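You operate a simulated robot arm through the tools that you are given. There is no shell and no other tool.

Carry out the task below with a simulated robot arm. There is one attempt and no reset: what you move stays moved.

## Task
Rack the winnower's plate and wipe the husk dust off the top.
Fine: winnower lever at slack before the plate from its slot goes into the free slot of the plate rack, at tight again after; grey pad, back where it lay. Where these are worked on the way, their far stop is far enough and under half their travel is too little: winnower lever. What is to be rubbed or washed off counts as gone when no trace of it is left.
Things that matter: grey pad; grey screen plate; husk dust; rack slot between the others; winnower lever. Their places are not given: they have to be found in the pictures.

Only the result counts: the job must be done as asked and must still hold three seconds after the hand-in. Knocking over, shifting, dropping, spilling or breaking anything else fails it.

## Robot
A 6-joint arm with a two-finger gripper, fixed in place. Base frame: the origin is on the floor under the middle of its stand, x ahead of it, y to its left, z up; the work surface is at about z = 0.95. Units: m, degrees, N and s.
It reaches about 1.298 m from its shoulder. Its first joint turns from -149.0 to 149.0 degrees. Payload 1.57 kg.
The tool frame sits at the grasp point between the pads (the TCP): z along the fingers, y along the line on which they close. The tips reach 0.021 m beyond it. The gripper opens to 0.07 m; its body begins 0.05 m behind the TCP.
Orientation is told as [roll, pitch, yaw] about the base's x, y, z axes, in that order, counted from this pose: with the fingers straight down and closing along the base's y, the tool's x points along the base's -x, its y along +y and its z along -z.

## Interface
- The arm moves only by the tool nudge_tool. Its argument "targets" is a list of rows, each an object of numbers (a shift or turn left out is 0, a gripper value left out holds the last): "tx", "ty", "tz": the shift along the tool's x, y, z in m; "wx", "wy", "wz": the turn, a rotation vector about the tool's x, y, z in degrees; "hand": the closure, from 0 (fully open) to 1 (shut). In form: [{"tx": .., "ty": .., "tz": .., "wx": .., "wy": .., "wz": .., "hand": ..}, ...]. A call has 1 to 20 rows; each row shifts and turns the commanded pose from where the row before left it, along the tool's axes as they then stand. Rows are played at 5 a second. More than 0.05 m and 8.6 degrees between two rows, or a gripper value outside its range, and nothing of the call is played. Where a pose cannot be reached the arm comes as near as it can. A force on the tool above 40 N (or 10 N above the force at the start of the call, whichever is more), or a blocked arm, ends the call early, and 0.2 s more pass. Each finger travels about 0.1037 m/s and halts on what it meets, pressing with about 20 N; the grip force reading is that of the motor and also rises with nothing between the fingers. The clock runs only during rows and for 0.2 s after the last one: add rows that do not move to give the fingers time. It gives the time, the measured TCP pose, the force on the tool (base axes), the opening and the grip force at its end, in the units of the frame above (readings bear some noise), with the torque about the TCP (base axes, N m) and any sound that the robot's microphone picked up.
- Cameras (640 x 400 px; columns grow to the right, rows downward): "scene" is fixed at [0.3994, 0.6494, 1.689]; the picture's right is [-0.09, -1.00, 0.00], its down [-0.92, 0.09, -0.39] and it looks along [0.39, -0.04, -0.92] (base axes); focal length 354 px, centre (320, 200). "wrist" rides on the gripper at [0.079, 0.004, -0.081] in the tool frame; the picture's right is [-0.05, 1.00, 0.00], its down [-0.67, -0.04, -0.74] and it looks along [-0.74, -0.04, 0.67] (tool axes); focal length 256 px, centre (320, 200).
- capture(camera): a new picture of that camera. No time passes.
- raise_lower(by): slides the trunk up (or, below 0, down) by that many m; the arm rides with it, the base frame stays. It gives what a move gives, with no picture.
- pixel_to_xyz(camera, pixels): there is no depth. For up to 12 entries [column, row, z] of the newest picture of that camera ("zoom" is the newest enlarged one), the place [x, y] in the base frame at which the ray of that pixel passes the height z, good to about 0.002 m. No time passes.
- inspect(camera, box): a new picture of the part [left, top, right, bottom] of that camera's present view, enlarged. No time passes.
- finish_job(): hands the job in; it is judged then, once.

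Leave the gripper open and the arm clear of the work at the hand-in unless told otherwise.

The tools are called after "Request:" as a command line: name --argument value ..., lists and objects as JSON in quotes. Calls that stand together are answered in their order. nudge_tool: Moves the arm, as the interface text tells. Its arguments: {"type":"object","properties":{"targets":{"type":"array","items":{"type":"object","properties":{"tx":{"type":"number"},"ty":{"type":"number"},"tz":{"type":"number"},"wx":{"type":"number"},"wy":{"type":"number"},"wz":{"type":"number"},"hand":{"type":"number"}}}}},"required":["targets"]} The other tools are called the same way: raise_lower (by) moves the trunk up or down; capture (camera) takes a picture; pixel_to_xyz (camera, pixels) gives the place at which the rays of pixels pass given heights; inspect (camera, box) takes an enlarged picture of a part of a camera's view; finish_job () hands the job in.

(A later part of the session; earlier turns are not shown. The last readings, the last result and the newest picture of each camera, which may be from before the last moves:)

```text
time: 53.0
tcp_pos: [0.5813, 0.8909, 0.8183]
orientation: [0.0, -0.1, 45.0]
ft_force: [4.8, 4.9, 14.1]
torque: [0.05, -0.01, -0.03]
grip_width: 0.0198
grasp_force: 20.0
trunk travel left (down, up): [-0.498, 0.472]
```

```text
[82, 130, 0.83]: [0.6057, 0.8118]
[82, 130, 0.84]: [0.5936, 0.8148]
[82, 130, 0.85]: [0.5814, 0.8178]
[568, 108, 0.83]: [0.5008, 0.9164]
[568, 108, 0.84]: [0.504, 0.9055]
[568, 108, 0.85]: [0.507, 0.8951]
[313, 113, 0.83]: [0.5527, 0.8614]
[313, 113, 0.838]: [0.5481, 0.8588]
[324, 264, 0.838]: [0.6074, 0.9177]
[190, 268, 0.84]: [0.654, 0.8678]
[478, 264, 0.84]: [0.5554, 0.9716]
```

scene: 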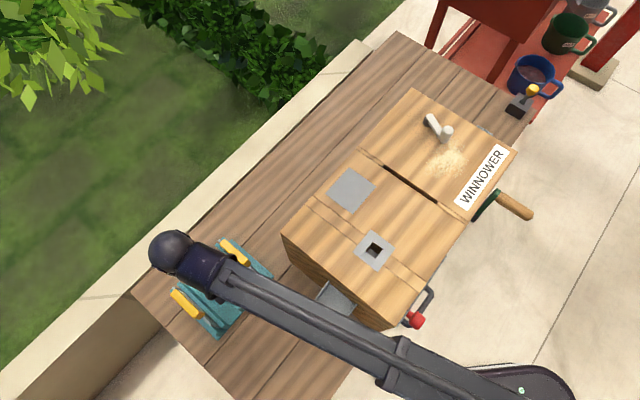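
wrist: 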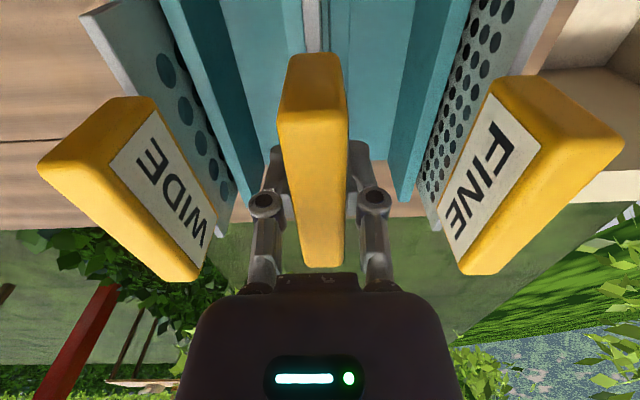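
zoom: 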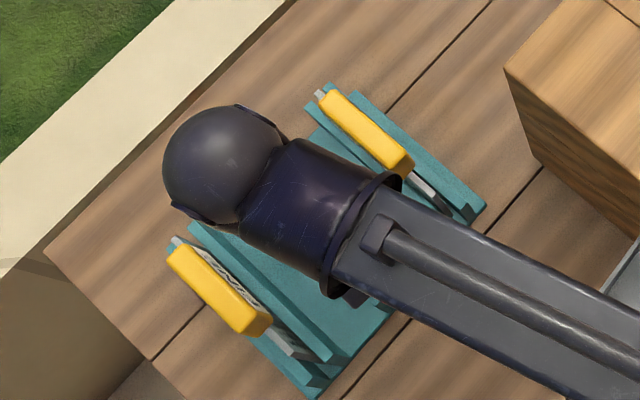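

The held handle isn't higher than its neighbours in the picture, so the plate is fully down in the slot. I'll relax 2 mm and open the fingers only partly, since the neighbours are close.

Request:
raise_lower --by 0.002

Request:
nudge_tool --targets '[{"hand": 0.65}, {"hand": 0.55}, {"hand": 0.5}, {"hand": 0.5}, {"hand": 0.5}]'

Request:
capture --camera "wrist"

```text
time: 53.5
tcp_pos: [0.5801, 0.8906, 0.8181]
orientation: [0.0, 0.1, 45.1]
ft_force: [0.6, 0.2, -2.4]
torque: [0.0, 0.01, 0.0]
grip_width: 0.0195
grasp_force: 20.0
trunk travel left (down, up): [-0.5, 0.47]
```

```text
time: 54.7
tcp_pos: [0.5795, 0.891, 0.8191]
orientation: [0.0, 0.0, 45.0]
ft_force: [0.6, 0.2, 0.4]
torque: [0.0, 0.01, 0.0]
grip_width: 0.0348
grasp_force: 0.1
trunk travel left (down, up): [-0.5, 0.47]
```

```text
taken
```

wrist: 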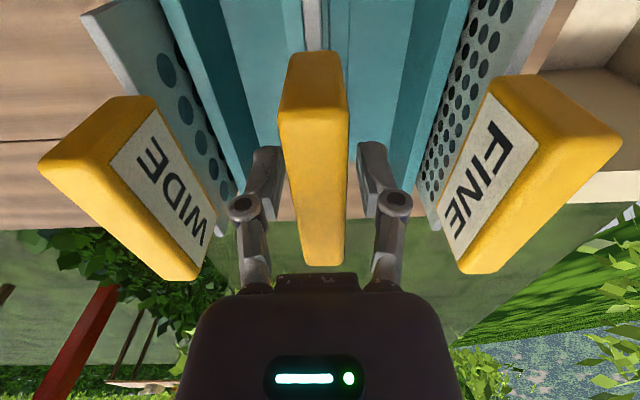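

The plate stands by itself between the open fingers. I'll raise straight up and check that it stays.

Request:
raise_lower --by 0.05

Request:
capture --camera "wrist"

Request:
raise_lower --by 0.25

Request:
capture --camera "wrist"

```text
time: 55.6
tcp_pos: [0.5806, 0.8905, 0.8694]
orientation: [0.0, 0.0, 45.2]
ft_force: [0.3, 0.0, -0.1]
torque: [0.04, 0.03, 0.01]
grip_width: 0.0351
grasp_force: 0.1
trunk travel left (down, up): [-0.55, 0.42]
```

```text
taken
```

wrist: 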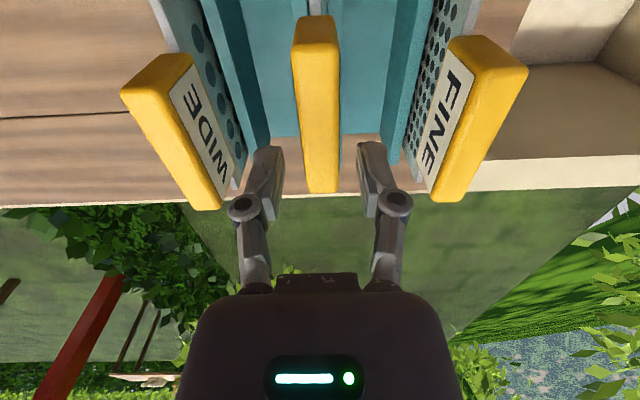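

```text
time: 58.2
tcp_pos: [0.5799, 0.8906, 1.1172]
orientation: [0.0, 0.0, 45.0]
ft_force: [1.0, 0.5, -0.1]
torque: [0.03, 0.01, 0.0]
grip_width: 0.0348
grasp_force: 0.1
trunk travel left (down, up): [-0.8, 0.17]
```

```text
taken
```

wrist: 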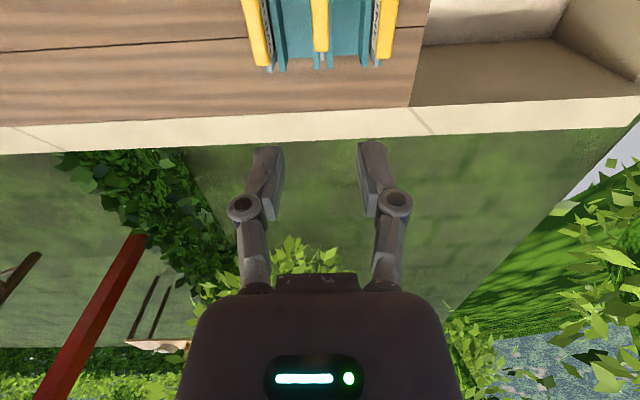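

The plate stands in the middle slot and the rack looks tidy. Next the lever goes back to tight. I'll travel high back over the lever knob, at about (0.838, 0.315), and turn to yaw 19°.

Request:
nudge_tool --targets '[{"tx": 0.01728, "ty": -0.04534}, {"tx": 0.01728, "ty": -0.04534}, {"tx": 0.01728, "ty": -0.04534}, {"tx": 0.01728, "ty": -0.04534}, {"tx": 0.01728, "ty": -0.04534}, {"tx": 0.01728, "ty": -0.04534}, {"tx": 0.01728, "ty": -0.04534, "hand": 0}, {"tx": 0.01728, "ty": -0.04534}, {"tx": 0.01728, "ty": -0.04534}, {"tx": 0.01728, "ty": -0.04534}, {"tx": 0.01728, "ty": -0.04534}, {"tx": 0.01728, "ty": -0.04534}, {"tx": 0.01728, "ty": -0.04534}, {"wz": 6.5}, {"wz": 6.5}, {"wz": 6.5}, {"wz": 6.5}, {}]'

Request:
capture --camera "scene"

Request:
capture --camera "wrist"

Request:
inspect --camera "scene" --box '[140, 210, 300, 340]'

```text
time: 62.0
tcp_pos: [0.8382, 0.3165, 1.1184]
orientation: [-0.1, 0.1, 18.9]
ft_force: [-0.5, -0.5, -0.7]
torque: [0.02, 0.01, 0.02]
grip_width: 0.0698
grasp_force: 0.0
out of reach, approached as far as the arm can: row 11
trunk travel left (down, up): [-0.8, 0.17]
```

```text
taken
```

scene: 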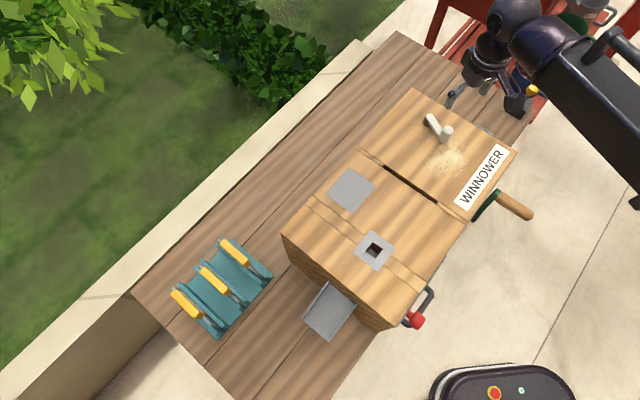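

```text
taken
```

wrist: 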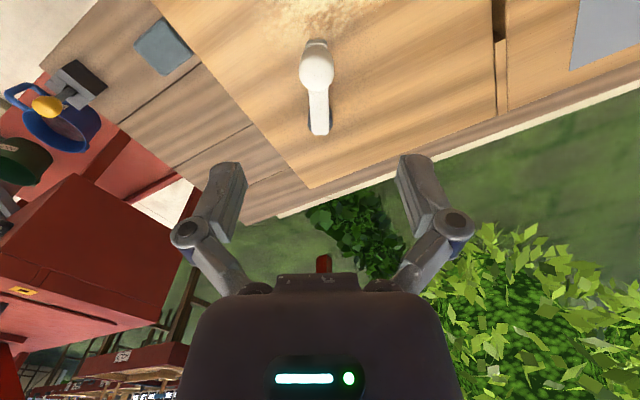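

```text
3.08 times, centred on (220, 275) of scene
```

zoom: 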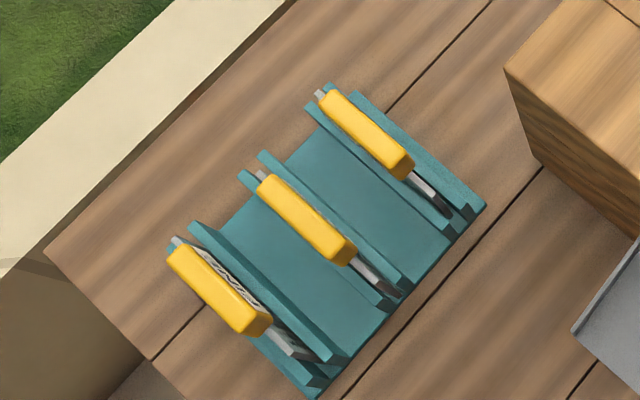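

The plate sits in the middle slot just like its neighbours. The knob is lined up at wrist (317,68), so I'll lower and grip it.

Request:
pixel_to_xyz --camera "wrist" --pixels '[[316.5, 74, 1.003], [319, 132, 0.975]]'

Request:
raise_lower --by -0.122

Request:
capture --camera "wrist"

```text
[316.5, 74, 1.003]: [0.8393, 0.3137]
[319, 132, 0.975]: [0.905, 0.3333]
```

```text
time: 63.5
tcp_pos: [0.8368, 0.3154, 0.9976]
orientation: [0.0, -0.1, 19.0]
ft_force: [0.1, 0.0, 0.0]
torque: [-0.04, -0.02, -0.02]
grip_width: 0.07
grasp_force: 0.1
trunk travel left (down, up): [-0.678, 0.292]
```

```text
taken
```

wrist: 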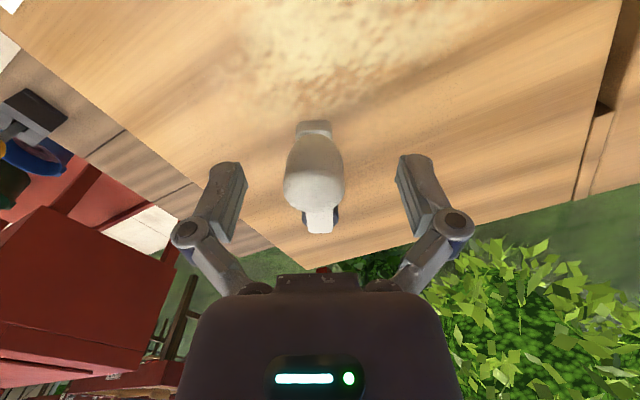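

Request:
nudge_tool --targets '[{"ty": -0.002}, {"hand": 0.5}, {"hand": 1}, {"hand": 1}, {"hand": 1}, {"hand": 1}]'

```text
time: 64.9
tcp_pos: [0.8394, 0.3134, 0.9973]
orientation: [-0.1, 0.0, 19.0]
ft_force: [4.3, -3.7, 8.6]
torque: [-0.07, -0.01, -0.06]
grip_width: 0.026
grasp_force: 32.3
trunk travel left (down, up): [-0.678, 0.292]
```

The grip is on the knob. I'll swing the lever counter-clockwise along its arc, about 50° first.

Request:
nudge_tool --targets '[{"tx": -0.0003, "ty": -0.0056, "wz": -5, "hand": 1}, {"tx": -0.0003, "ty": -0.0056, "wz": -5}, {"tx": -0.0003, "ty": -0.0056, "wz": -5}, {"tx": -0.0003, "ty": -0.0056, "wz": -5}, {"tx": -0.0003, "ty": -0.0056, "wz": -5}, {"tx": -0.0003, "ty": -0.0056, "wz": -5}, {"tx": -0.0003, "ty": -0.0056, "wz": -5}, {"tx": -0.0003, "ty": -0.0056, "wz": -5}, {"tx": -0.0003, "ty": -0.0056, "wz": -5}, {"tx": -0.0003, "ty": -0.0056, "wz": -5}, {}]'

Request:
inspect --camera "scene" --box '[405, 85, 495, 145]'

```text
time: 67.3
tcp_pos: [0.8763, 0.273, 0.9977]
orientation: [0.0, 0.2, 69.0]
ft_force: [-9.5, -15.1, -6.7]
torque: [-0.71, 0.35, 0.17]
grip_width: 0.026
grasp_force: 32.3
trunk travel left (down, up): [-0.678, 0.292]
```

```text
6.67 times, centred on (450, 115) of scene
```

zoom: 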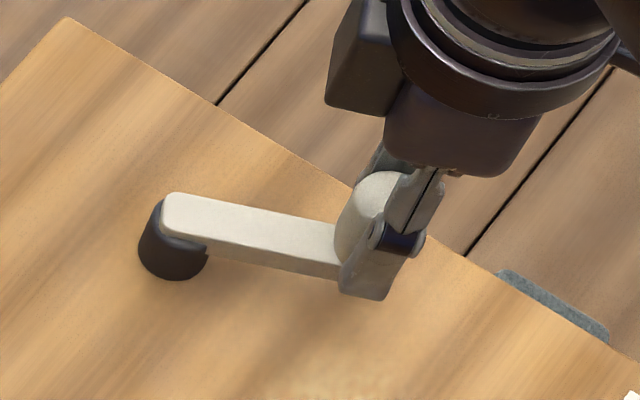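

It is nearly there, with some radial load. I'll make the last steps to the tight stop with a slight outward ease.

Request:
nudge_tool --targets '[{"tx": 0.0006, "ty": -0.0034, "wz": -3}, {"tx": 0.0003, "ty": -0.0034, "wz": -3}, {"tx": 0, "ty": -0.0034, "wz": -3}, {"tx": 0, "ty": -0.0025, "wz": -2}, {"tx": 0, "ty": -0.0025, "wz": -2}, {"ty": -0.0025}, {}]'

Request:
inspect --camera "scene" --box '[405, 85, 495, 145]'

```text
time: 68.6
tcp_pos: [0.8864, 0.2714, 0.9975]
orientation: [0.6, 0.0, 82.1]
ft_force: [-8.9, 4.2, -6.2]
torque: [0.0, 0.15, -0.15]
grip_width: 0.0261
grasp_force: 31.6
trunk travel left (down, up): [-0.678, 0.292]
stopped in row 6: the force on the tool passed its limit at 44 N (the readings are from after the stop); the commanded pose is now the measured one
```

```text
6.67 times, centred on (450, 115) of scene
```

zoom: 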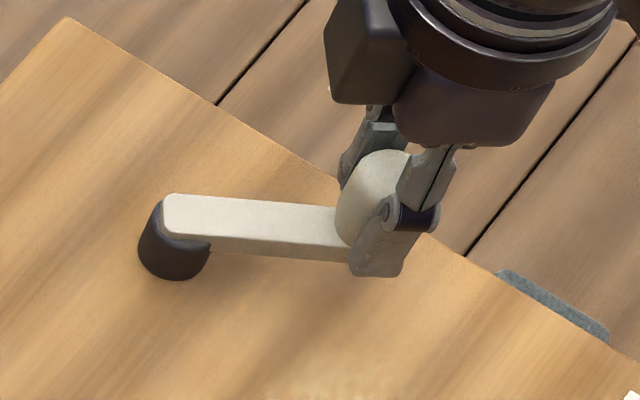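

The tight stop was met at (0.886, 0.271), same as the start. I'll open and rise, then check the lever.

Request:
nudge_tool --targets '[{"hand": 0.6}, {"hand": 0}, {"hand": 0}, {"hand": 0}]'

Request:
raise_lower --by 0.12

Request:
inspect --camera "scene" --box '[405, 85, 495, 145]'

Request:
capture --camera "wrist"

```text
time: 69.6
tcp_pos: [0.8887, 0.2705, 0.9963]
orientation: [0.5, 0.1, 82.1]
ft_force: [0.1, 0.0, 0.4]
torque: [-0.01, 0.0, 0.0]
grip_width: 0.07
grasp_force: 0.1
trunk travel left (down, up): [-0.678, 0.292]
```

```text
time: 71.1
tcp_pos: [0.8871, 0.2697, 1.117]
orientation: [0.4, 0.0, 82.2]
ft_force: [0.8, -0.5, -0.3]
torque: [0.0, 0.01, -0.01]
grip_width: 0.0698
grasp_force: 0.0
trunk travel left (down, up): [-0.798, 0.172]
```

```text
6.67 times, centred on (450, 115) of scene
```

zoom: 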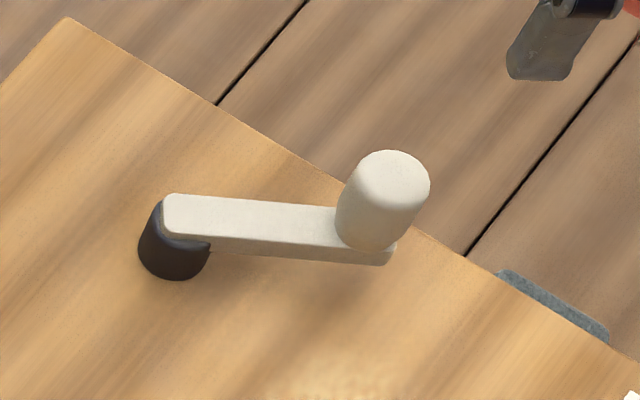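

```text
taken
```

wrist: 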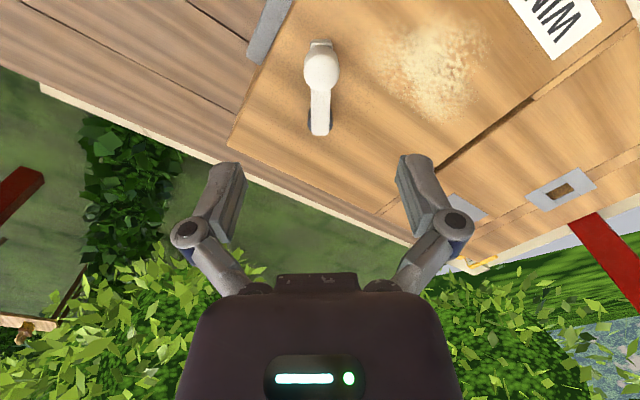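

The lever is back in its original tight position. Now the pad. I'll remove the small tilt, turn to yaw 45° and move out past the winnower's end to view the pad closely.

Request:
nudge_tool --targets '[{"wx": 0.4}, {"wz": 7.44}, {"wz": 7.44}, {"wz": 7.44}, {"wz": 7.44}, {"wz": 7.44}, {"tx": 0.03147, "ty": -0.03453}, {"tx": 0.03147, "ty": -0.03453}, {"tx": 0.03147, "ty": -0.03453}, {"tx": 0.03147, "ty": -0.03453}, {"tx": 0.03147, "ty": -0.03453}, {"tx": 0.03147, "ty": -0.03453}, {}]'

Request:
capture --camera "wrist"

Request:
capture --camera "scene"

```text
time: 73.9
tcp_pos: [0.8988, -0.0074, 1.1168]
orientation: [0.0, 0.0, 44.9]
ft_force: [0.8, -0.6, 0.0]
torque: [-0.01, 0.0, 0.01]
grip_width: 0.0702
grasp_force: 0.0
trunk travel left (down, up): [-0.798, 0.172]
```

```text
taken
```

wrist: 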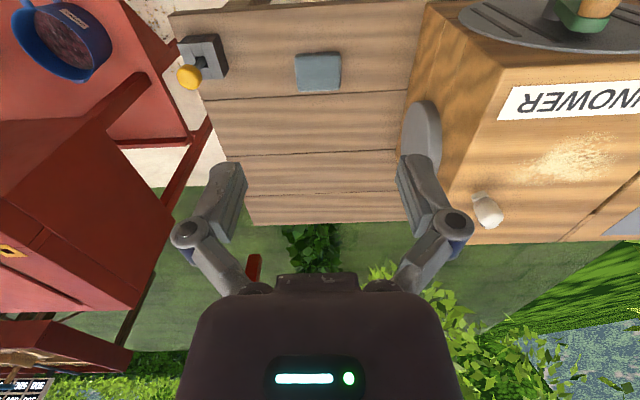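

```text
taken
```

scene: 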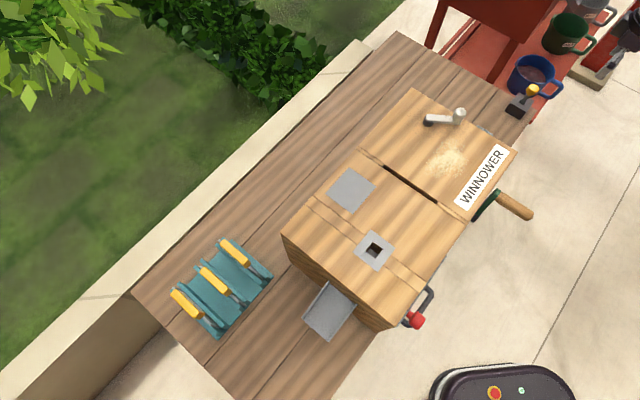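

The pad is at wrist (318,72), nearly squared to the tool at yaw 45°. I'll zoom in to measure its outline and thickness.

Request:
inspect --camera "wrist" --box '[270, 40, 370, 105]'

Request:
pixel_to_xyz --camera "wrist" --pixels '[[294, 54, 0.71], [341, 52, 0.71], [297, 91, 0.71], [341, 90, 0.71], [188, 77, 0.76], [420, 140, 0.9]]'

```text
6.15 times, centred on (320, 72) of wrist
```

zoom: 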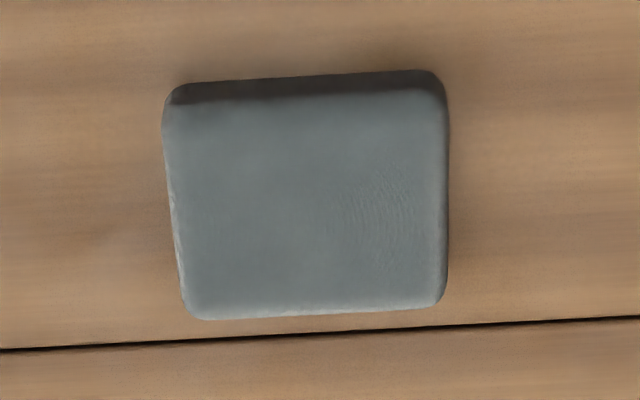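

```text
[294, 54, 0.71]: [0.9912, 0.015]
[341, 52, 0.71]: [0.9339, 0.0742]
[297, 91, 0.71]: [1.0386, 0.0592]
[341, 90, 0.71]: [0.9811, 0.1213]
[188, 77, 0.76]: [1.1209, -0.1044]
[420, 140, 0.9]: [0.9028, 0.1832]
```

Request:
pixel_to_xyz --camera "zoom" --pixels '[[305, 76, 0.69], [305, 100, 0.7], [305, 100, 0.71], [305, 100, 0.72], [315, 315, 0.7], [315, 315, 0.71], [315, 315, 0.72], [168, 130, 0.71], [448, 130, 0.71], [182, 290, 0.71], [446, 280, 0.71]]'

```text
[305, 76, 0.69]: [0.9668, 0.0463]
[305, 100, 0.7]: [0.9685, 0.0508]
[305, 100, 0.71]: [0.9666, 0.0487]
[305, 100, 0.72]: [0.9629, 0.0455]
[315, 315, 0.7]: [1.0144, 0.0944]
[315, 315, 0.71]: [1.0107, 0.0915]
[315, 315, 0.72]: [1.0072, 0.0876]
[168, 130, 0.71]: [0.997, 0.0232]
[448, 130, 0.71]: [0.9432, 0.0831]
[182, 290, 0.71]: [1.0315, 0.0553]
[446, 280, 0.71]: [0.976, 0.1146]
```

The pad measures about 0.081 m along v and 0.0615 m along u, about 0.022 thick, aligned with 45°. I must grip across the 0.0615 side, so yaw −45°. I'll turn there and view it again for a precise centre.

Request:
nudge_tool --targets '[{"tx": -0.02935, "ty": 0.02263}, {"tx": -0.02935, "ty": 0.02263}, {"tx": -0.02935, "ty": 0.02263}, {"tx": -0.02935, "ty": 0.02263}, {"wz": 7.5}, {"wz": 7.5}, {"wz": 7.5}, {"wz": 7.5}, {"wz": 7.5}, {"wz": 7.5}, {"wz": 7.5}, {"wz": 7.5}, {"wz": 7.5}, {"wz": 7.5}, {"wz": 7.5}, {"wz": 7.5}, {}]'

Request:
capture --camera "wrist"

Request:
capture --camera "scene"

```text
time: 77.5
tcp_pos: [0.9185, 0.1378, 1.1167]
orientation: [0.0, 0.1, -45.3]
ft_force: [0.1, 0.3, 0.5]
torque: [-0.02, 0.02, -0.04]
grip_width: 0.0702
grasp_force: 0.1
trunk travel left (down, up): [-0.798, 0.172]
```

```text
taken
```

wrist: 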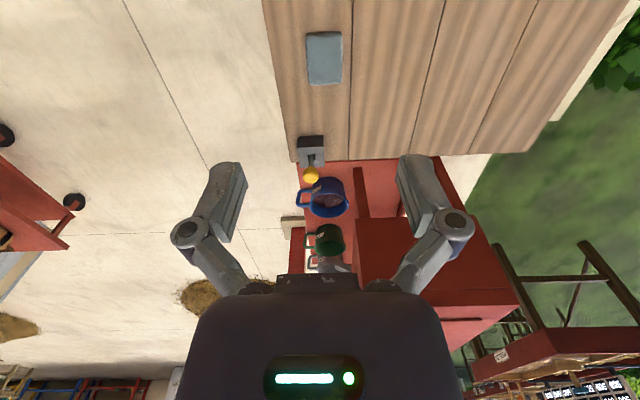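

```text
taken
```

scene: 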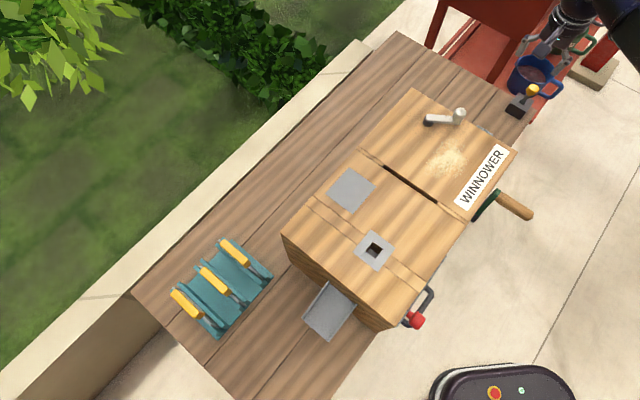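

Request:
inspect --camera "wrist" --box '[275, 20, 375, 95]'

```text
5.33 times, centred on (325, 58) of wrist
```

zoom: 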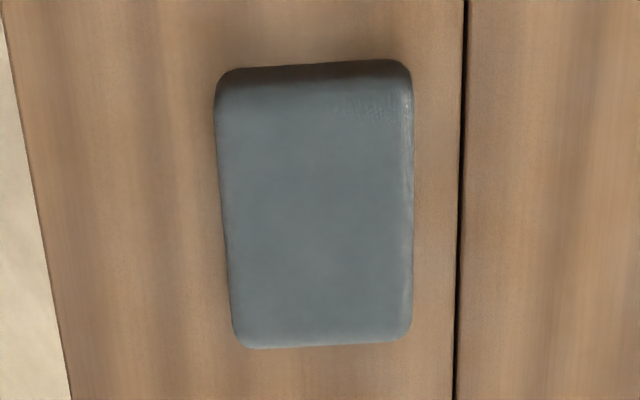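

Request:
pixel_to_xyz --camera "zoom" --pixels '[[216, 120, 0.7], [412, 120, 0.7], [230, 310, 0.7], [411, 310, 0.7], [216, 120, 0.71], [412, 120, 0.71], [230, 310, 0.71], [411, 310, 0.71], [315, 68, 0.69], [315, 92, 0.71], [320, 342, 0.71], [461, 200, 0.69]]'

```text
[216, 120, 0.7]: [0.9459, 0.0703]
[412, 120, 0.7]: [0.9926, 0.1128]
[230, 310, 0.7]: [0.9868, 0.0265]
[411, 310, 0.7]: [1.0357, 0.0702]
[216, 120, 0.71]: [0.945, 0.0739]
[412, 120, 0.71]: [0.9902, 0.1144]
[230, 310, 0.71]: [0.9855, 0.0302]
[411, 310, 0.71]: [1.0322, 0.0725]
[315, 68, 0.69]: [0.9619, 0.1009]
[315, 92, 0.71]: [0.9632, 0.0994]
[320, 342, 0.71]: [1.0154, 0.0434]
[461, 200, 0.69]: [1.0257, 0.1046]
```

The pad is about 0.062 m wide across u, centred near (0.9886, 0.0707). The gripper opens 0.07, so I need to be within about 3 mm. I'll move above it and lower partway.

Request:
nudge_tool --targets '[{"tx": -0.0485, "ty": 0.001, "wz": -0.3}, {"tx": -0.0485, "ty": 0.001}, {}, {}]'

Request:
raise_lower --by -0.25

Request:
capture --camera "wrist"

Request:
capture --camera "scene"

```text
time: 78.5
tcp_pos: [0.9895, 0.07, 1.1168]
orientation: [0.0, 0.1, -44.8]
ft_force: [0.5, 0.9, 0.4]
torque: [-0.01, -0.02, 0.0]
grip_width: 0.07
grasp_force: 0.0
trunk travel left (down, up): [-0.798, 0.172]
```

```text
time: 81.1
tcp_pos: [0.9898, 0.0706, 0.8674]
orientation: [0.0, 0.0, -44.8]
ft_force: [-0.1, -0.5, 0.0]
torque: [0.0, -0.01, 0.0]
grip_width: 0.0702
grasp_force: 0.2
trunk travel left (down, up): [-0.548, 0.422]
```

```text
taken
```

wrist: 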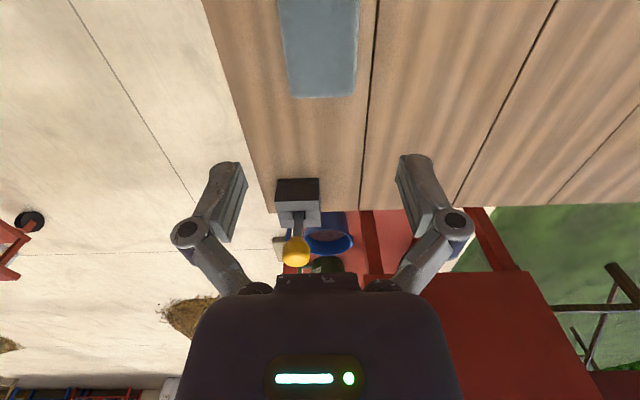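

```text
taken
```

scene: 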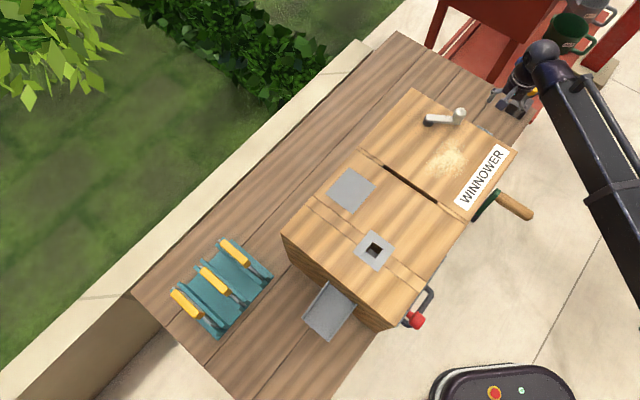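

The forearm is well clear of the winnower and crank. I'll measure the pad again from here.

Request:
inspect --camera "wrist" --box '[250, 0, 390, 110]'

```text
3.64 times, centred on (320, 55) of wrist
```

zoom: 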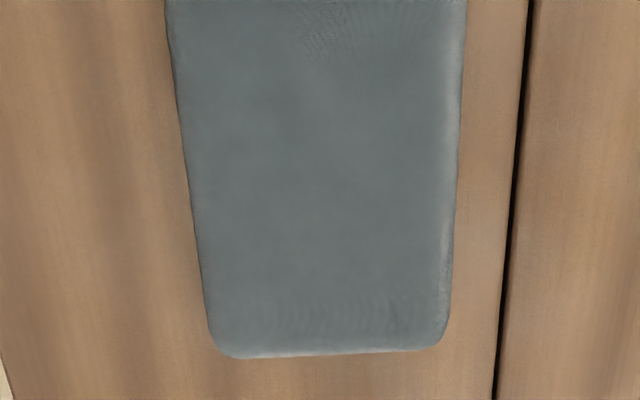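

Request:
pixel_to_xyz --camera "zoom" --pixels '[[166, 20, 0.7], [465, 20, 0.7], [186, 150, 0.7], [460, 150, 0.7], [204, 290, 0.7], [450, 290, 0.7], [186, 150, 0.71], [460, 150, 0.71], [330, 355, 0.7], [520, 100, 0.69]]'

```text
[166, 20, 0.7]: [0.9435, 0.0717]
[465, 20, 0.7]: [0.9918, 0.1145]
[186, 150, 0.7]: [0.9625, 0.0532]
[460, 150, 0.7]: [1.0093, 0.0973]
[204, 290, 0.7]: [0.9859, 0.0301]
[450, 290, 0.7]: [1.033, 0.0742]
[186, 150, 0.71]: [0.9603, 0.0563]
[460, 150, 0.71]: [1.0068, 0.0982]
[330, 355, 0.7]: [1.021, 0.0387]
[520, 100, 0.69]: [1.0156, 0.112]
```

The pad centre reads u = 0.7502 and v = −0.650, and the TCP reads u = 0.7498, v = −0.650, so it's well aligned. I'll lower so the fingertips come beside the pad.

Request:
raise_lower --by -0.125

Request:
capture --camera "wrist"

```text
time: 82.7
tcp_pos: [0.9897, 0.0698, 0.7421]
orientation: [0.0, 0.0, -44.9]
ft_force: [0.3, -0.1, -0.2]
torque: [0.0, 0.03, -0.04]
grip_width: 0.0698
grasp_force: 0.0
trunk travel left (down, up): [-0.423, 0.547]
```

```text
taken
```

wrist: 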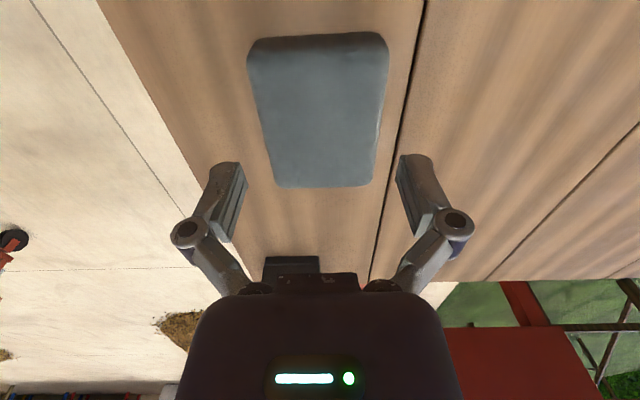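

Request:
raise_lower --by -0.02

Request:
capture --camera "wrist"

```text
time: 83.3
tcp_pos: [0.9902, 0.0694, 0.7231]
orientation: [0.0, 0.1, -44.9]
ft_force: [0.4, 0.2, 0.5]
torque: [0.06, 0.02, -0.01]
grip_width: 0.0698
grasp_force: 0.1
trunk travel left (down, up): [-0.403, 0.567]
```

```text
taken
```

wrist: 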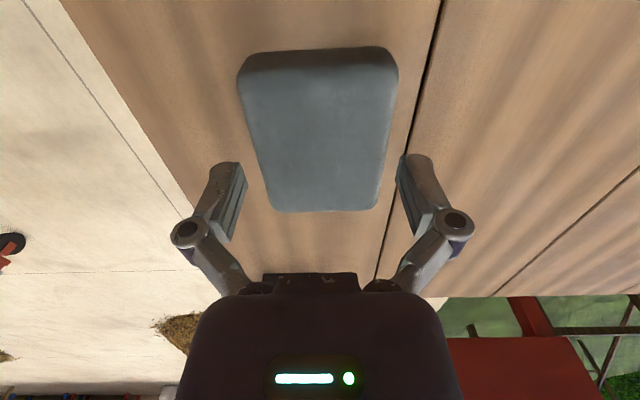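

Request:
raise_lower --by -0.01

Request:
raise_lower --by -0.005

Request:
inspect --camera "wrist" --box '[180, 20, 460, 240]'

```text
time: 83.9
tcp_pos: [0.9896, 0.0692, 0.7116]
orientation: [0.0, 0.1, -44.8]
ft_force: [0.1, 0.2, 0.0]
torque: [0.0, 0.03, 0.0]
grip_width: 0.0699
grasp_force: 0.1
trunk travel left (down, up): [-0.393, 0.577]
```

```text
time: 84.4
tcp_pos: [0.9897, 0.0699, 0.7075]
orientation: [0.0, 0.0, -44.8]
ft_force: [0.4, 1.1, 0.4]
torque: [0.03, -0.05, -0.03]
grip_width: 0.0701
grasp_force: 0.0
trunk travel left (down, up): [-0.388, 0.582]
```

```text
1.82 times, centred on (320, 130) of wrist
```

zoom: 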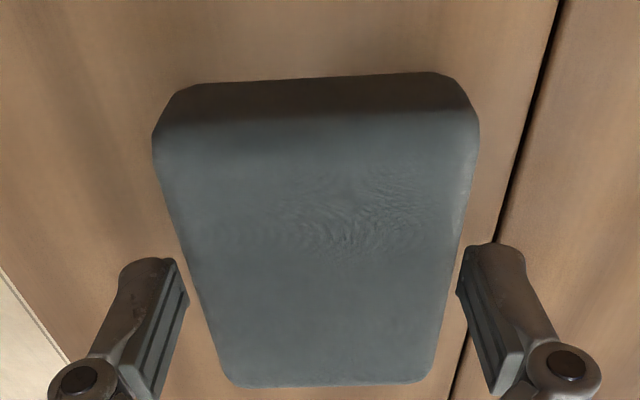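

Still no contact. The fingertips are beside the pad, which looks about 1 mm toward the right finger. I'll shift 1 mm and feel for the bench in small steps.

Request:
nudge_tool --targets '[{"ty": 0.001}, {}]'

Request:
raise_lower --by -0.003

Request:
raise_lower --by -0.003

```text
time: 85.0
tcp_pos: [0.9912, 0.0704, 0.7073]
orientation: [0.0, 0.1, -44.9]
ft_force: [0.3, -0.1, -0.2]
torque: [0.0, 0.03, 0.01]
grip_width: 0.0703
grasp_force: 0.0
trunk travel left (down, up): [-0.388, 0.582]
```

```text
time: 85.6
tcp_pos: [0.9897, 0.0705, 0.7047]
orientation: [-0.1, 0.2, -44.8]
ft_force: [-0.2, -0.7, 0.1]
torque: [0.01, 0.01, 0.02]
grip_width: 0.07
grasp_force: 0.0
trunk travel left (down, up): [-0.385, 0.585]
```

```text
time: 86.1
tcp_pos: [0.9899, 0.0698, 0.7005]
orientation: [0.0, 0.1, -44.7]
ft_force: [-0.6, 0.9, 0.0]
torque: [0.0, -0.02, 0.0]
grip_width: 0.0699
grasp_force: 0.0
trunk travel left (down, up): [-0.382, 0.588]
```

Request:
raise_lower --by -0.003

Request:
raise_lower --by -0.003

Request:
inspect --camera "wrist" --box '[180, 20, 460, 240]'

```text
time: 86.6
tcp_pos: [0.99, 0.071, 0.6977]
orientation: [0.0, 0.2, -44.7]
ft_force: [0.3, 0.3, -0.3]
torque: [-0.02, 0.04, 0.0]
grip_width: 0.0698
grasp_force: 0.0
trunk travel left (down, up): [-0.379, 0.591]
```

```text
time: 87.1
tcp_pos: [0.9906, 0.0712, 0.6944]
orientation: [-0.1, 0.2, -44.8]
ft_force: [0.1, 0.9, 0.3]
torque: [0.02, -0.01, 0.02]
grip_width: 0.07
grasp_force: 0.0
trunk travel left (down, up): [-0.376, 0.594]
```

```text
1.82 times, centred on (320, 130) of wrist
```

zoom: 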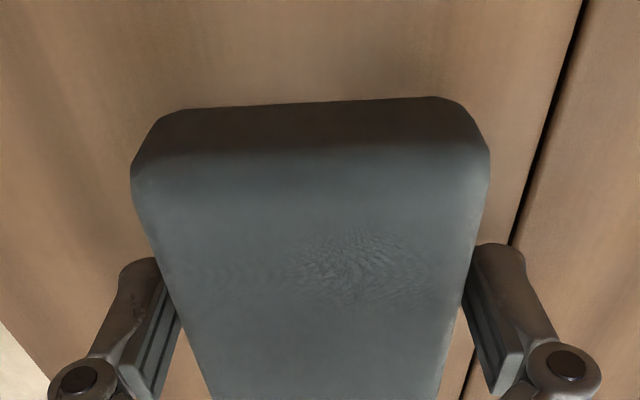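

Request:
raise_lower --by -0.003

Request:
raise_lower --by -0.003

```text
time: 87.6
tcp_pos: [0.9896, 0.0711, 0.6921]
orientation: [0.1, 0.0, -44.8]
ft_force: [-0.3, 0.4, -0.2]
torque: [-0.03, -0.02, 0.02]
grip_width: 0.0702
grasp_force: 0.0
trunk travel left (down, up): [-0.373, 0.597]
```

```text
time: 88.2
tcp_pos: [0.9905, 0.0705, 0.689]
orientation: [0.1, 0.1, -44.8]
ft_force: [0.9, -0.1, 0.1]
torque: [0.03, 0.01, -0.01]
grip_width: 0.07
grasp_force: 0.0
trunk travel left (down, up): [-0.37, 0.6]
```

Request:
raise_lower --by -0.003

Request:
raise_lower --by -0.003

Request:
inspect --camera "wrist" --box '[180, 20, 460, 240]'

```text
time: 88.7
tcp_pos: [0.9892, 0.0714, 0.6875]
orientation: [0.1, -0.1, -44.8]
ft_force: [8.4, -1.4, 26.9]
torque: [-0.01, -0.08, 0.17]
grip_width: 0.0701
grasp_force: 0.2
trunk travel left (down, up): [-0.367, 0.603]
```

```text
time: 89.0
tcp_pos: [0.9894, 0.0703, 0.6869]
orientation: [0.0, 0.0, -44.7]
ft_force: [0.7, -1.4, 31.3]
torque: [0.0, 0.07, 0.01]
grip_width: 0.0702
grasp_force: 0.3
trunk travel left (down, up): [-0.366, 0.604]
stopped: the force on the tool passed its limit at 44 N (the readings are from after the stop); the commanded pose is now the measured one
```

```text
1.82 times, centred on (320, 130) of wrist
```

zoom: 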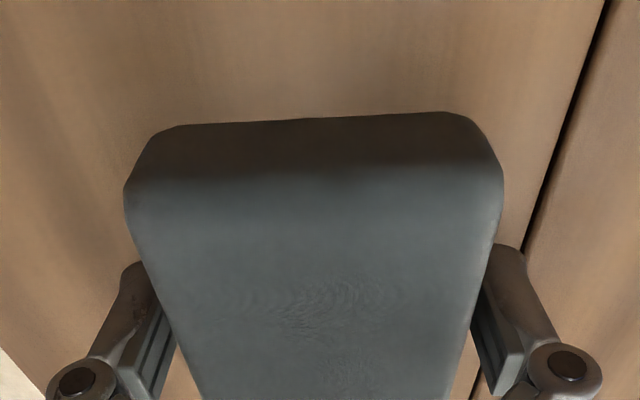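

Bench contact at TCP z of about 0.688, so the bench is at about 0.667 and the pad's top at about 0.70. I'll rise 11 mm so the pad's underside will stick out below the fingertips, then close.

Request:
raise_lower --by 0.011

Request:
nudge_tool --targets '[{"hand": 0.1}, {"hand": 0.2}, {"hand": 1}, {"hand": 1}, {"hand": 1}, {"hand": 1}]'

Request:
capture --camera "wrist"

```text
time: 89.6
tcp_pos: [0.9908, 0.0709, 0.6949]
orientation: [0.1, 0.0, -44.9]
ft_force: [0.0, -0.9, 0.5]
torque: [-0.03, 0.0, -0.02]
grip_width: 0.0698
grasp_force: 0.1
trunk travel left (down, up): [-0.377, 0.593]
```

```text
time: 91.0
tcp_pos: [0.9919, 0.0706, 0.6957]
orientation: [0.1, 0.0, -44.8]
ft_force: [1.1, 0.2, 3.7]
torque: [-0.02, 0.01, -0.03]
grip_width: 0.064
grasp_force: 19.9
trunk travel left (down, up): [-0.377, 0.593]
```

```text
taken
```

wrist: 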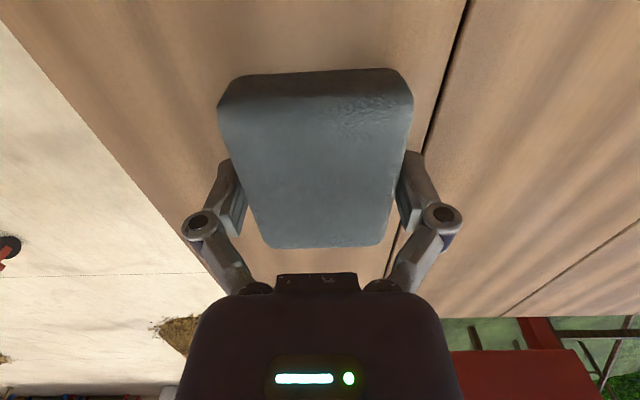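

The pad is gripped at 0.064 m. I'll lift a little to confirm the hold, then raise to travel height.

Request:
raise_lower --by 0.04

Request:
capture --camera "wrist"

Request:
raise_lower --by 0.38

Request:
capture --camera "scene"

```text
time: 91.8
tcp_pos: [0.9914, 0.0712, 0.7357]
orientation: [0.1, 0.0, -44.8]
ft_force: [-0.7, 0.4, -2.0]
torque: [0.02, -0.01, 0.01]
grip_width: 0.064
grasp_force: 20.3
trunk travel left (down, up): [-0.417, 0.553]
```

```text
taken
```

wrist: 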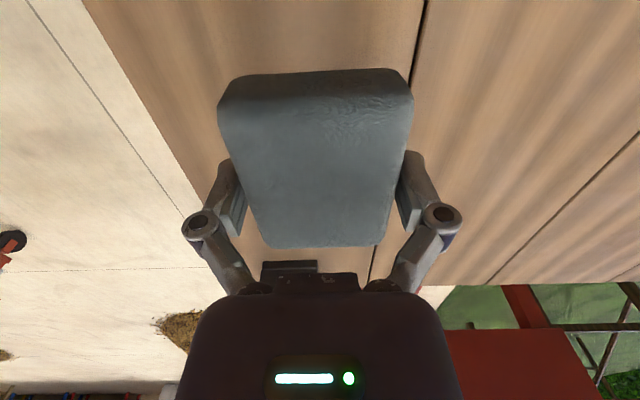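

```text
time: 95.5
tcp_pos: [0.9916, 0.0718, 1.1161]
orientation: [0.1, 0.0, -44.8]
ft_force: [0.0, 0.8, 0.0]
torque: [0.0, -0.02, 0.01]
grip_width: 0.0645
grasp_force: 19.6
trunk travel left (down, up): [-0.797, 0.173]
```

```text
taken
```

scene: 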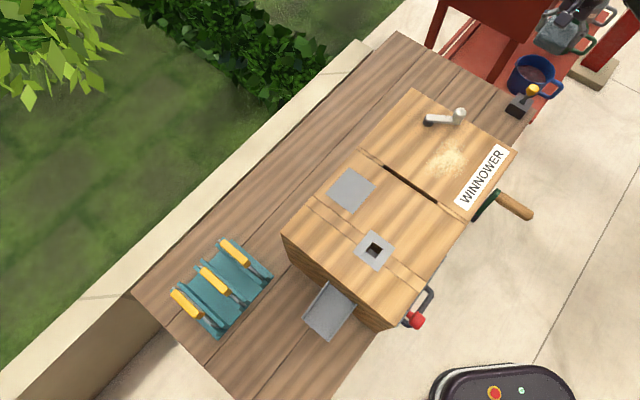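

The pad is held. I'll map the full extent of the dust from the scene picture.

Request:
inspect --camera "scene" --box '[410, 125, 490, 185]'

```text
6.67 times, centred on (450, 155) of scene
```

zoom: 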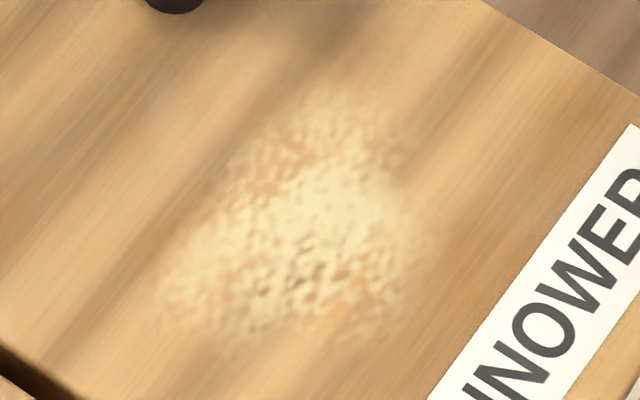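

Request:
pixel_to_xyz --camera "zoom" --pixels '[[150, 300, 0.95], [170, 345, 0.95], [240, 350, 0.95], [360, 345, 0.95], [420, 290, 0.95], [435, 200, 0.95], [400, 120, 0.95], [330, 90, 0.95], [240, 150, 0.95], [300, 230, 0.95], [625, 130, 0.95], [435, 390, 0.95]]'

```text
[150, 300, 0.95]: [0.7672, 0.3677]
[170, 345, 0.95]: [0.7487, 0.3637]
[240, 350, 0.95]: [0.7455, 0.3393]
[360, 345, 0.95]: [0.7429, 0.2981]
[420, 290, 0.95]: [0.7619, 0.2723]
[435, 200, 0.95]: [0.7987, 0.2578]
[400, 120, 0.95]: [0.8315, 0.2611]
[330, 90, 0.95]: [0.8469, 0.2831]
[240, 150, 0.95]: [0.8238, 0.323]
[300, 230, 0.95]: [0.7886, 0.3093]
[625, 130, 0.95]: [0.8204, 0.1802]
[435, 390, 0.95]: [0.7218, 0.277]
```

The dust spans roughly u = 0.73–0.81 and v = −0.403 to −0.272. In this pose the tool's x is +v and its y is +u. I'll carry the pad high to above the dust centre.

Request:
nudge_tool --targets '[{"tx": 0.0443, "ty": 0.0035, "hand": 1}, {"tx": 0.0443, "ty": 0.0035}, {"tx": 0.0443, "ty": 0.0035}, {"tx": 0.0443, "ty": 0.0035}, {"tx": 0.0443, "ty": 0.0035}, {"tx": 0.0443, "ty": 0.0035}, {"tx": 0.0443, "ty": 0.0035}, {}, {}]'

Request:
capture --camera "wrist"

Request:
capture --camera "scene"

```text
time: 97.5
tcp_pos: [0.7854, 0.3054, 1.1164]
orientation: [0.1, 0.0, -44.8]
ft_force: [-0.3, 1.1, -0.2]
torque: [0.0, 0.01, 0.05]
grip_width: 0.0642
grasp_force: 19.8
trunk travel left (down, up): [-0.797, 0.173]
```

```text
taken
```

wrist: 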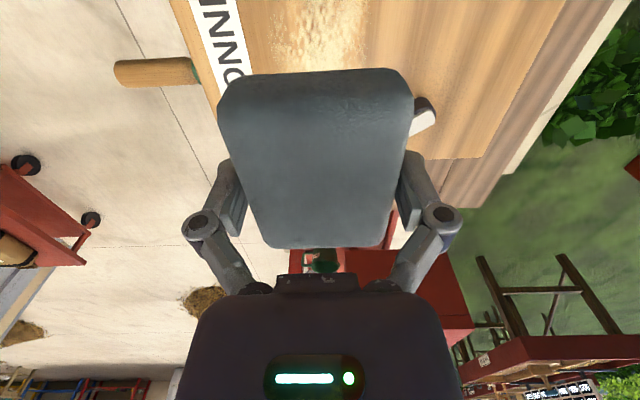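

```text
taken
```

scene: 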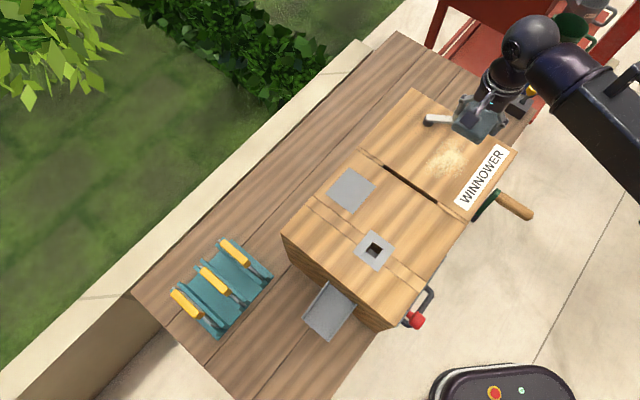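

TCP is over the dust at u = 0.771, v = −0.339. I'll lower toward the surface and feel for contact.

Request:
raise_lower --by -0.126

Request:
raise_lower --by -0.004

Request:
raise_lower --by -0.003

```text
time: 99.1
tcp_pos: [0.7862, 0.3048, 0.9899]
orientation: [0.1, 0.0, -44.8]
ft_force: [0.5, -0.2, 0.2]
torque: [-0.03, 0.0, 0.06]
grip_width: 0.064
grasp_force: 20.0
trunk travel left (down, up): [-0.671, 0.299]
```

```text
time: 99.6
tcp_pos: [0.785, 0.3047, 0.9866]
orientation: [0.1, 0.0, -44.8]
ft_force: [0.1, 0.9, 0.2]
torque: [-0.02, 0.03, -0.01]
grip_width: 0.0643
grasp_force: 19.2
trunk travel left (down, up): [-0.667, 0.303]
```

```text
time: 100.1
tcp_pos: [0.7859, 0.3045, 0.9839]
orientation: [0.1, 0.0, -44.9]
ft_force: [-1.0, -0.3, -0.7]
torque: [0.0, 0.0, 0.03]
grip_width: 0.0638
grasp_force: 20.6
trunk travel left (down, up): [-0.664, 0.306]
```

Request:
raise_lower --by -0.003

Request:
raise_lower --by -0.002

Request:
raise_lower --by -0.002

```text
time: 100.6
tcp_pos: [0.786, 0.3053, 0.9805]
orientation: [0.1, 0.0, -44.8]
ft_force: [-0.1, 0.2, -1.4]
torque: [-0.02, -0.02, -0.02]
grip_width: 0.0643
grasp_force: 20.0
trunk travel left (down, up): [-0.661, 0.309]
```

```text
time: 101.2
tcp_pos: [0.7848, 0.306, 0.9785]
orientation: [0.1, 0.0, -44.7]
ft_force: [-0.5, 0.1, -0.3]
torque: [0.02, 0.02, -0.01]
grip_width: 0.0639
grasp_force: 19.4
trunk travel left (down, up): [-0.659, 0.311]
```

```text
time: 101.7
tcp_pos: [0.7859, 0.3049, 0.9764]
orientation: [0.1, -0.1, -44.7]
ft_force: [-0.4, -0.2, -1.1]
torque: [0.02, -0.04, 0.03]
grip_width: 0.0642
grasp_force: 20.0
trunk travel left (down, up): [-0.657, 0.313]
```

Request:
raise_lower --by -0.002

Request:
raise_lower --by -0.002

Request:
raise_lower --by -0.002

Request:
inspect --camera "scene" --box '[410, 105, 500, 175]'

```text
time: 102.2
tcp_pos: [0.7859, 0.3048, 0.9737]
orientation: [0.1, -0.1, -44.7]
ft_force: [0.0, 0.6, -0.5]
torque: [-0.03, -0.03, -0.02]
grip_width: 0.064
grasp_force: 20.1
trunk travel left (down, up): [-0.655, 0.315]
```

```text
time: 102.7
tcp_pos: [0.7854, 0.3045, 0.9733]
orientation: [0.2, 0.0, -44.9]
ft_force: [0.5, -0.9, -0.3]
torque: [-0.01, 0.02, -0.02]
grip_width: 0.0641
grasp_force: 19.3
trunk travel left (down, up): [-0.653, 0.317]
```

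```text
time: 103.2
tcp_pos: [0.7849, 0.3053, 0.9707]
orientation: [0.1, 0.1, -44.8]
ft_force: [0.4, -1.1, 0.2]
torque: [0.0, -0.01, -0.01]
grip_width: 0.0643
grasp_force: 20.6
trunk travel left (down, up): [-0.651, 0.319]
```

```text
5.71 times, centred on (455, 140) of scene
```

zoom: 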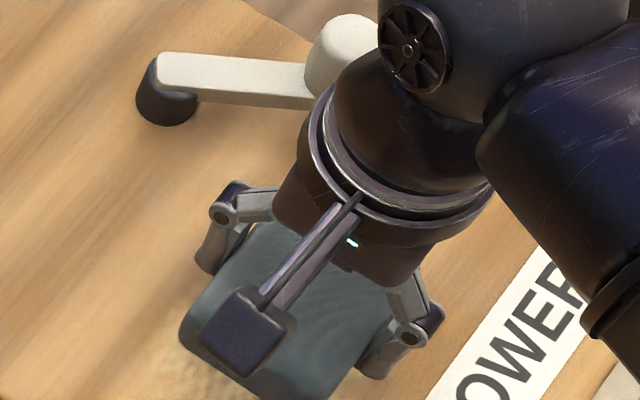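

Request:
raise_lower --by -0.003

Request:
raise_lower --by -0.002

Request:
raise_lower --by -0.002

Request:
raise_lower --by -0.002

```text
time: 103.8
tcp_pos: [0.7862, 0.305, 0.9681]
orientation: [0.1, -0.1, -44.8]
ft_force: [0.5, 0.0, -0.4]
torque: [0.04, -0.01, -0.02]
grip_width: 0.0641
grasp_force: 19.8
trunk travel left (down, up): [-0.648, 0.322]
```

```text
time: 104.3
tcp_pos: [0.7845, 0.3048, 0.9662]
orientation: [0.2, 0.0, -45.0]
ft_force: [5.1, 1.9, 15.8]
torque: [0.07, -0.06, 0.01]
grip_width: 0.0642
grasp_force: 20.2
trunk travel left (down, up): [-0.646, 0.324]
```

```text
time: 104.8
tcp_pos: [0.7839, 0.3056, 0.9639]
orientation: [0.1, 0.0, -44.8]
ft_force: [5.0, 1.8, 16.5]
torque: [0.06, -0.08, -0.02]
grip_width: 0.0642
grasp_force: 20.0
trunk travel left (down, up): [-0.644, 0.326]
```

```text
time: 105.3
tcp_pos: [0.7835, 0.3045, 0.962]
orientation: [0.0, 0.0, -44.8]
ft_force: [2.5, 1.7, 16.5]
torque: [0.06, -0.05, -0.03]
grip_width: 0.0646
grasp_force: 20.5
trunk travel left (down, up): [-0.642, 0.328]
```

Contact came at z of about 0.9665 with 16 N. Going lower only slid the pad up in the grip, so the surface is at about 0.937. I'll ease up 1 mm and check the contact force.

Request:
raise_lower --by 0.001

Request:
capture --camera "wrist"

```text
time: 105.8
tcp_pos: [0.7838, 0.3046, 0.9617]
orientation: [0.1, 0.0, -44.7]
ft_force: [-2.4, 0.1, 4.4]
torque: [0.09, -0.04, 0.05]
grip_width: 0.0641
grasp_force: 20.2
trunk travel left (down, up): [-0.643, 0.327]
```

```text
taken
```

wrist: 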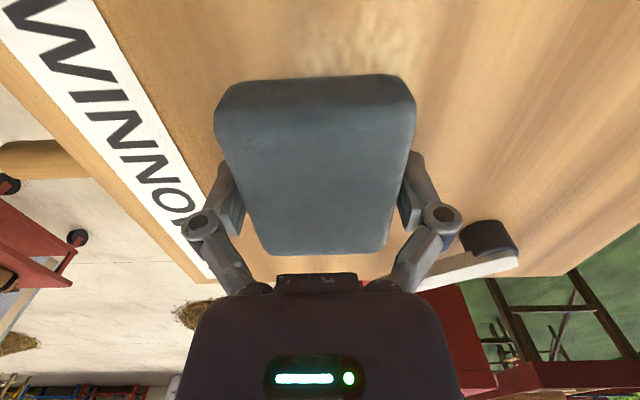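

There's a light contact of about 4 N. I'll start wiping along v at this u and see how the force behaves.

Request:
nudge_tool --targets '[{"tx": 0.012}, {"tx": 0.012}, {"tx": 0.012}, {"tx": 0.012}, {}]'

Request:
inspect --camera "scene" --box '[400, 110, 500, 190]'

```text
time: 107.0
tcp_pos: [0.7499, 0.3401, 0.9628]
orientation: [0.2, 0.0, -44.7]
ft_force: [0.2, 0.4, 2.7]
torque: [0.01, -0.03, 0.01]
grip_width: 0.0641
grasp_force: 20.1
trunk travel left (down, up): [-0.643, 0.327]
```

```text
5.00 times, centred on (450, 150) of scene
```

zoom: 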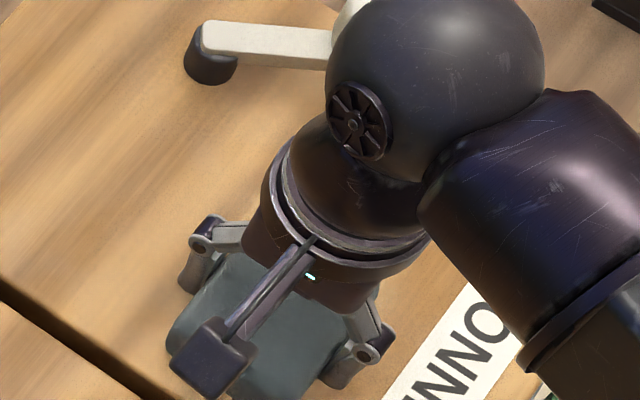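

Contact holds at about 3 N. I'll press half a millimetre more and sweep back over the full length, then do the neighbouring lanes.

Request:
raise_lower --by -0.0005

Request:
nudge_tool --targets '[{"tx": -0.0145}, {"tx": -0.0145}, {"tx": -0.0145}, {"tx": -0.0145}, {"tx": -0.0145}, {"tx": -0.0145}, {}]'

Request:
capture --camera "wrist"

```text
time: 107.5
tcp_pos: [0.7501, 0.339, 0.9621]
orientation: [0.1, 0.0, -44.9]
ft_force: [-0.7, 2.3, 8.3]
torque: [0.03, 0.06, -0.01]
grip_width: 0.0639
grasp_force: 20.0
trunk travel left (down, up): [-0.643, 0.327]
```

```text
time: 109.1
tcp_pos: [0.8114, 0.2761, 0.9623]
orientation: [0.0, 0.1, -44.8]
ft_force: [-1.3, 2.1, 5.8]
torque: [0.02, 0.06, 0.01]
grip_width: 0.064
grasp_force: 20.7
trunk travel left (down, up): [-0.643, 0.327]
```

```text
taken
```

wrist: 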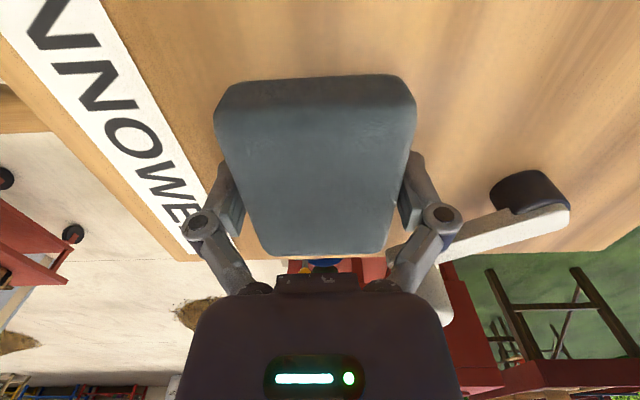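

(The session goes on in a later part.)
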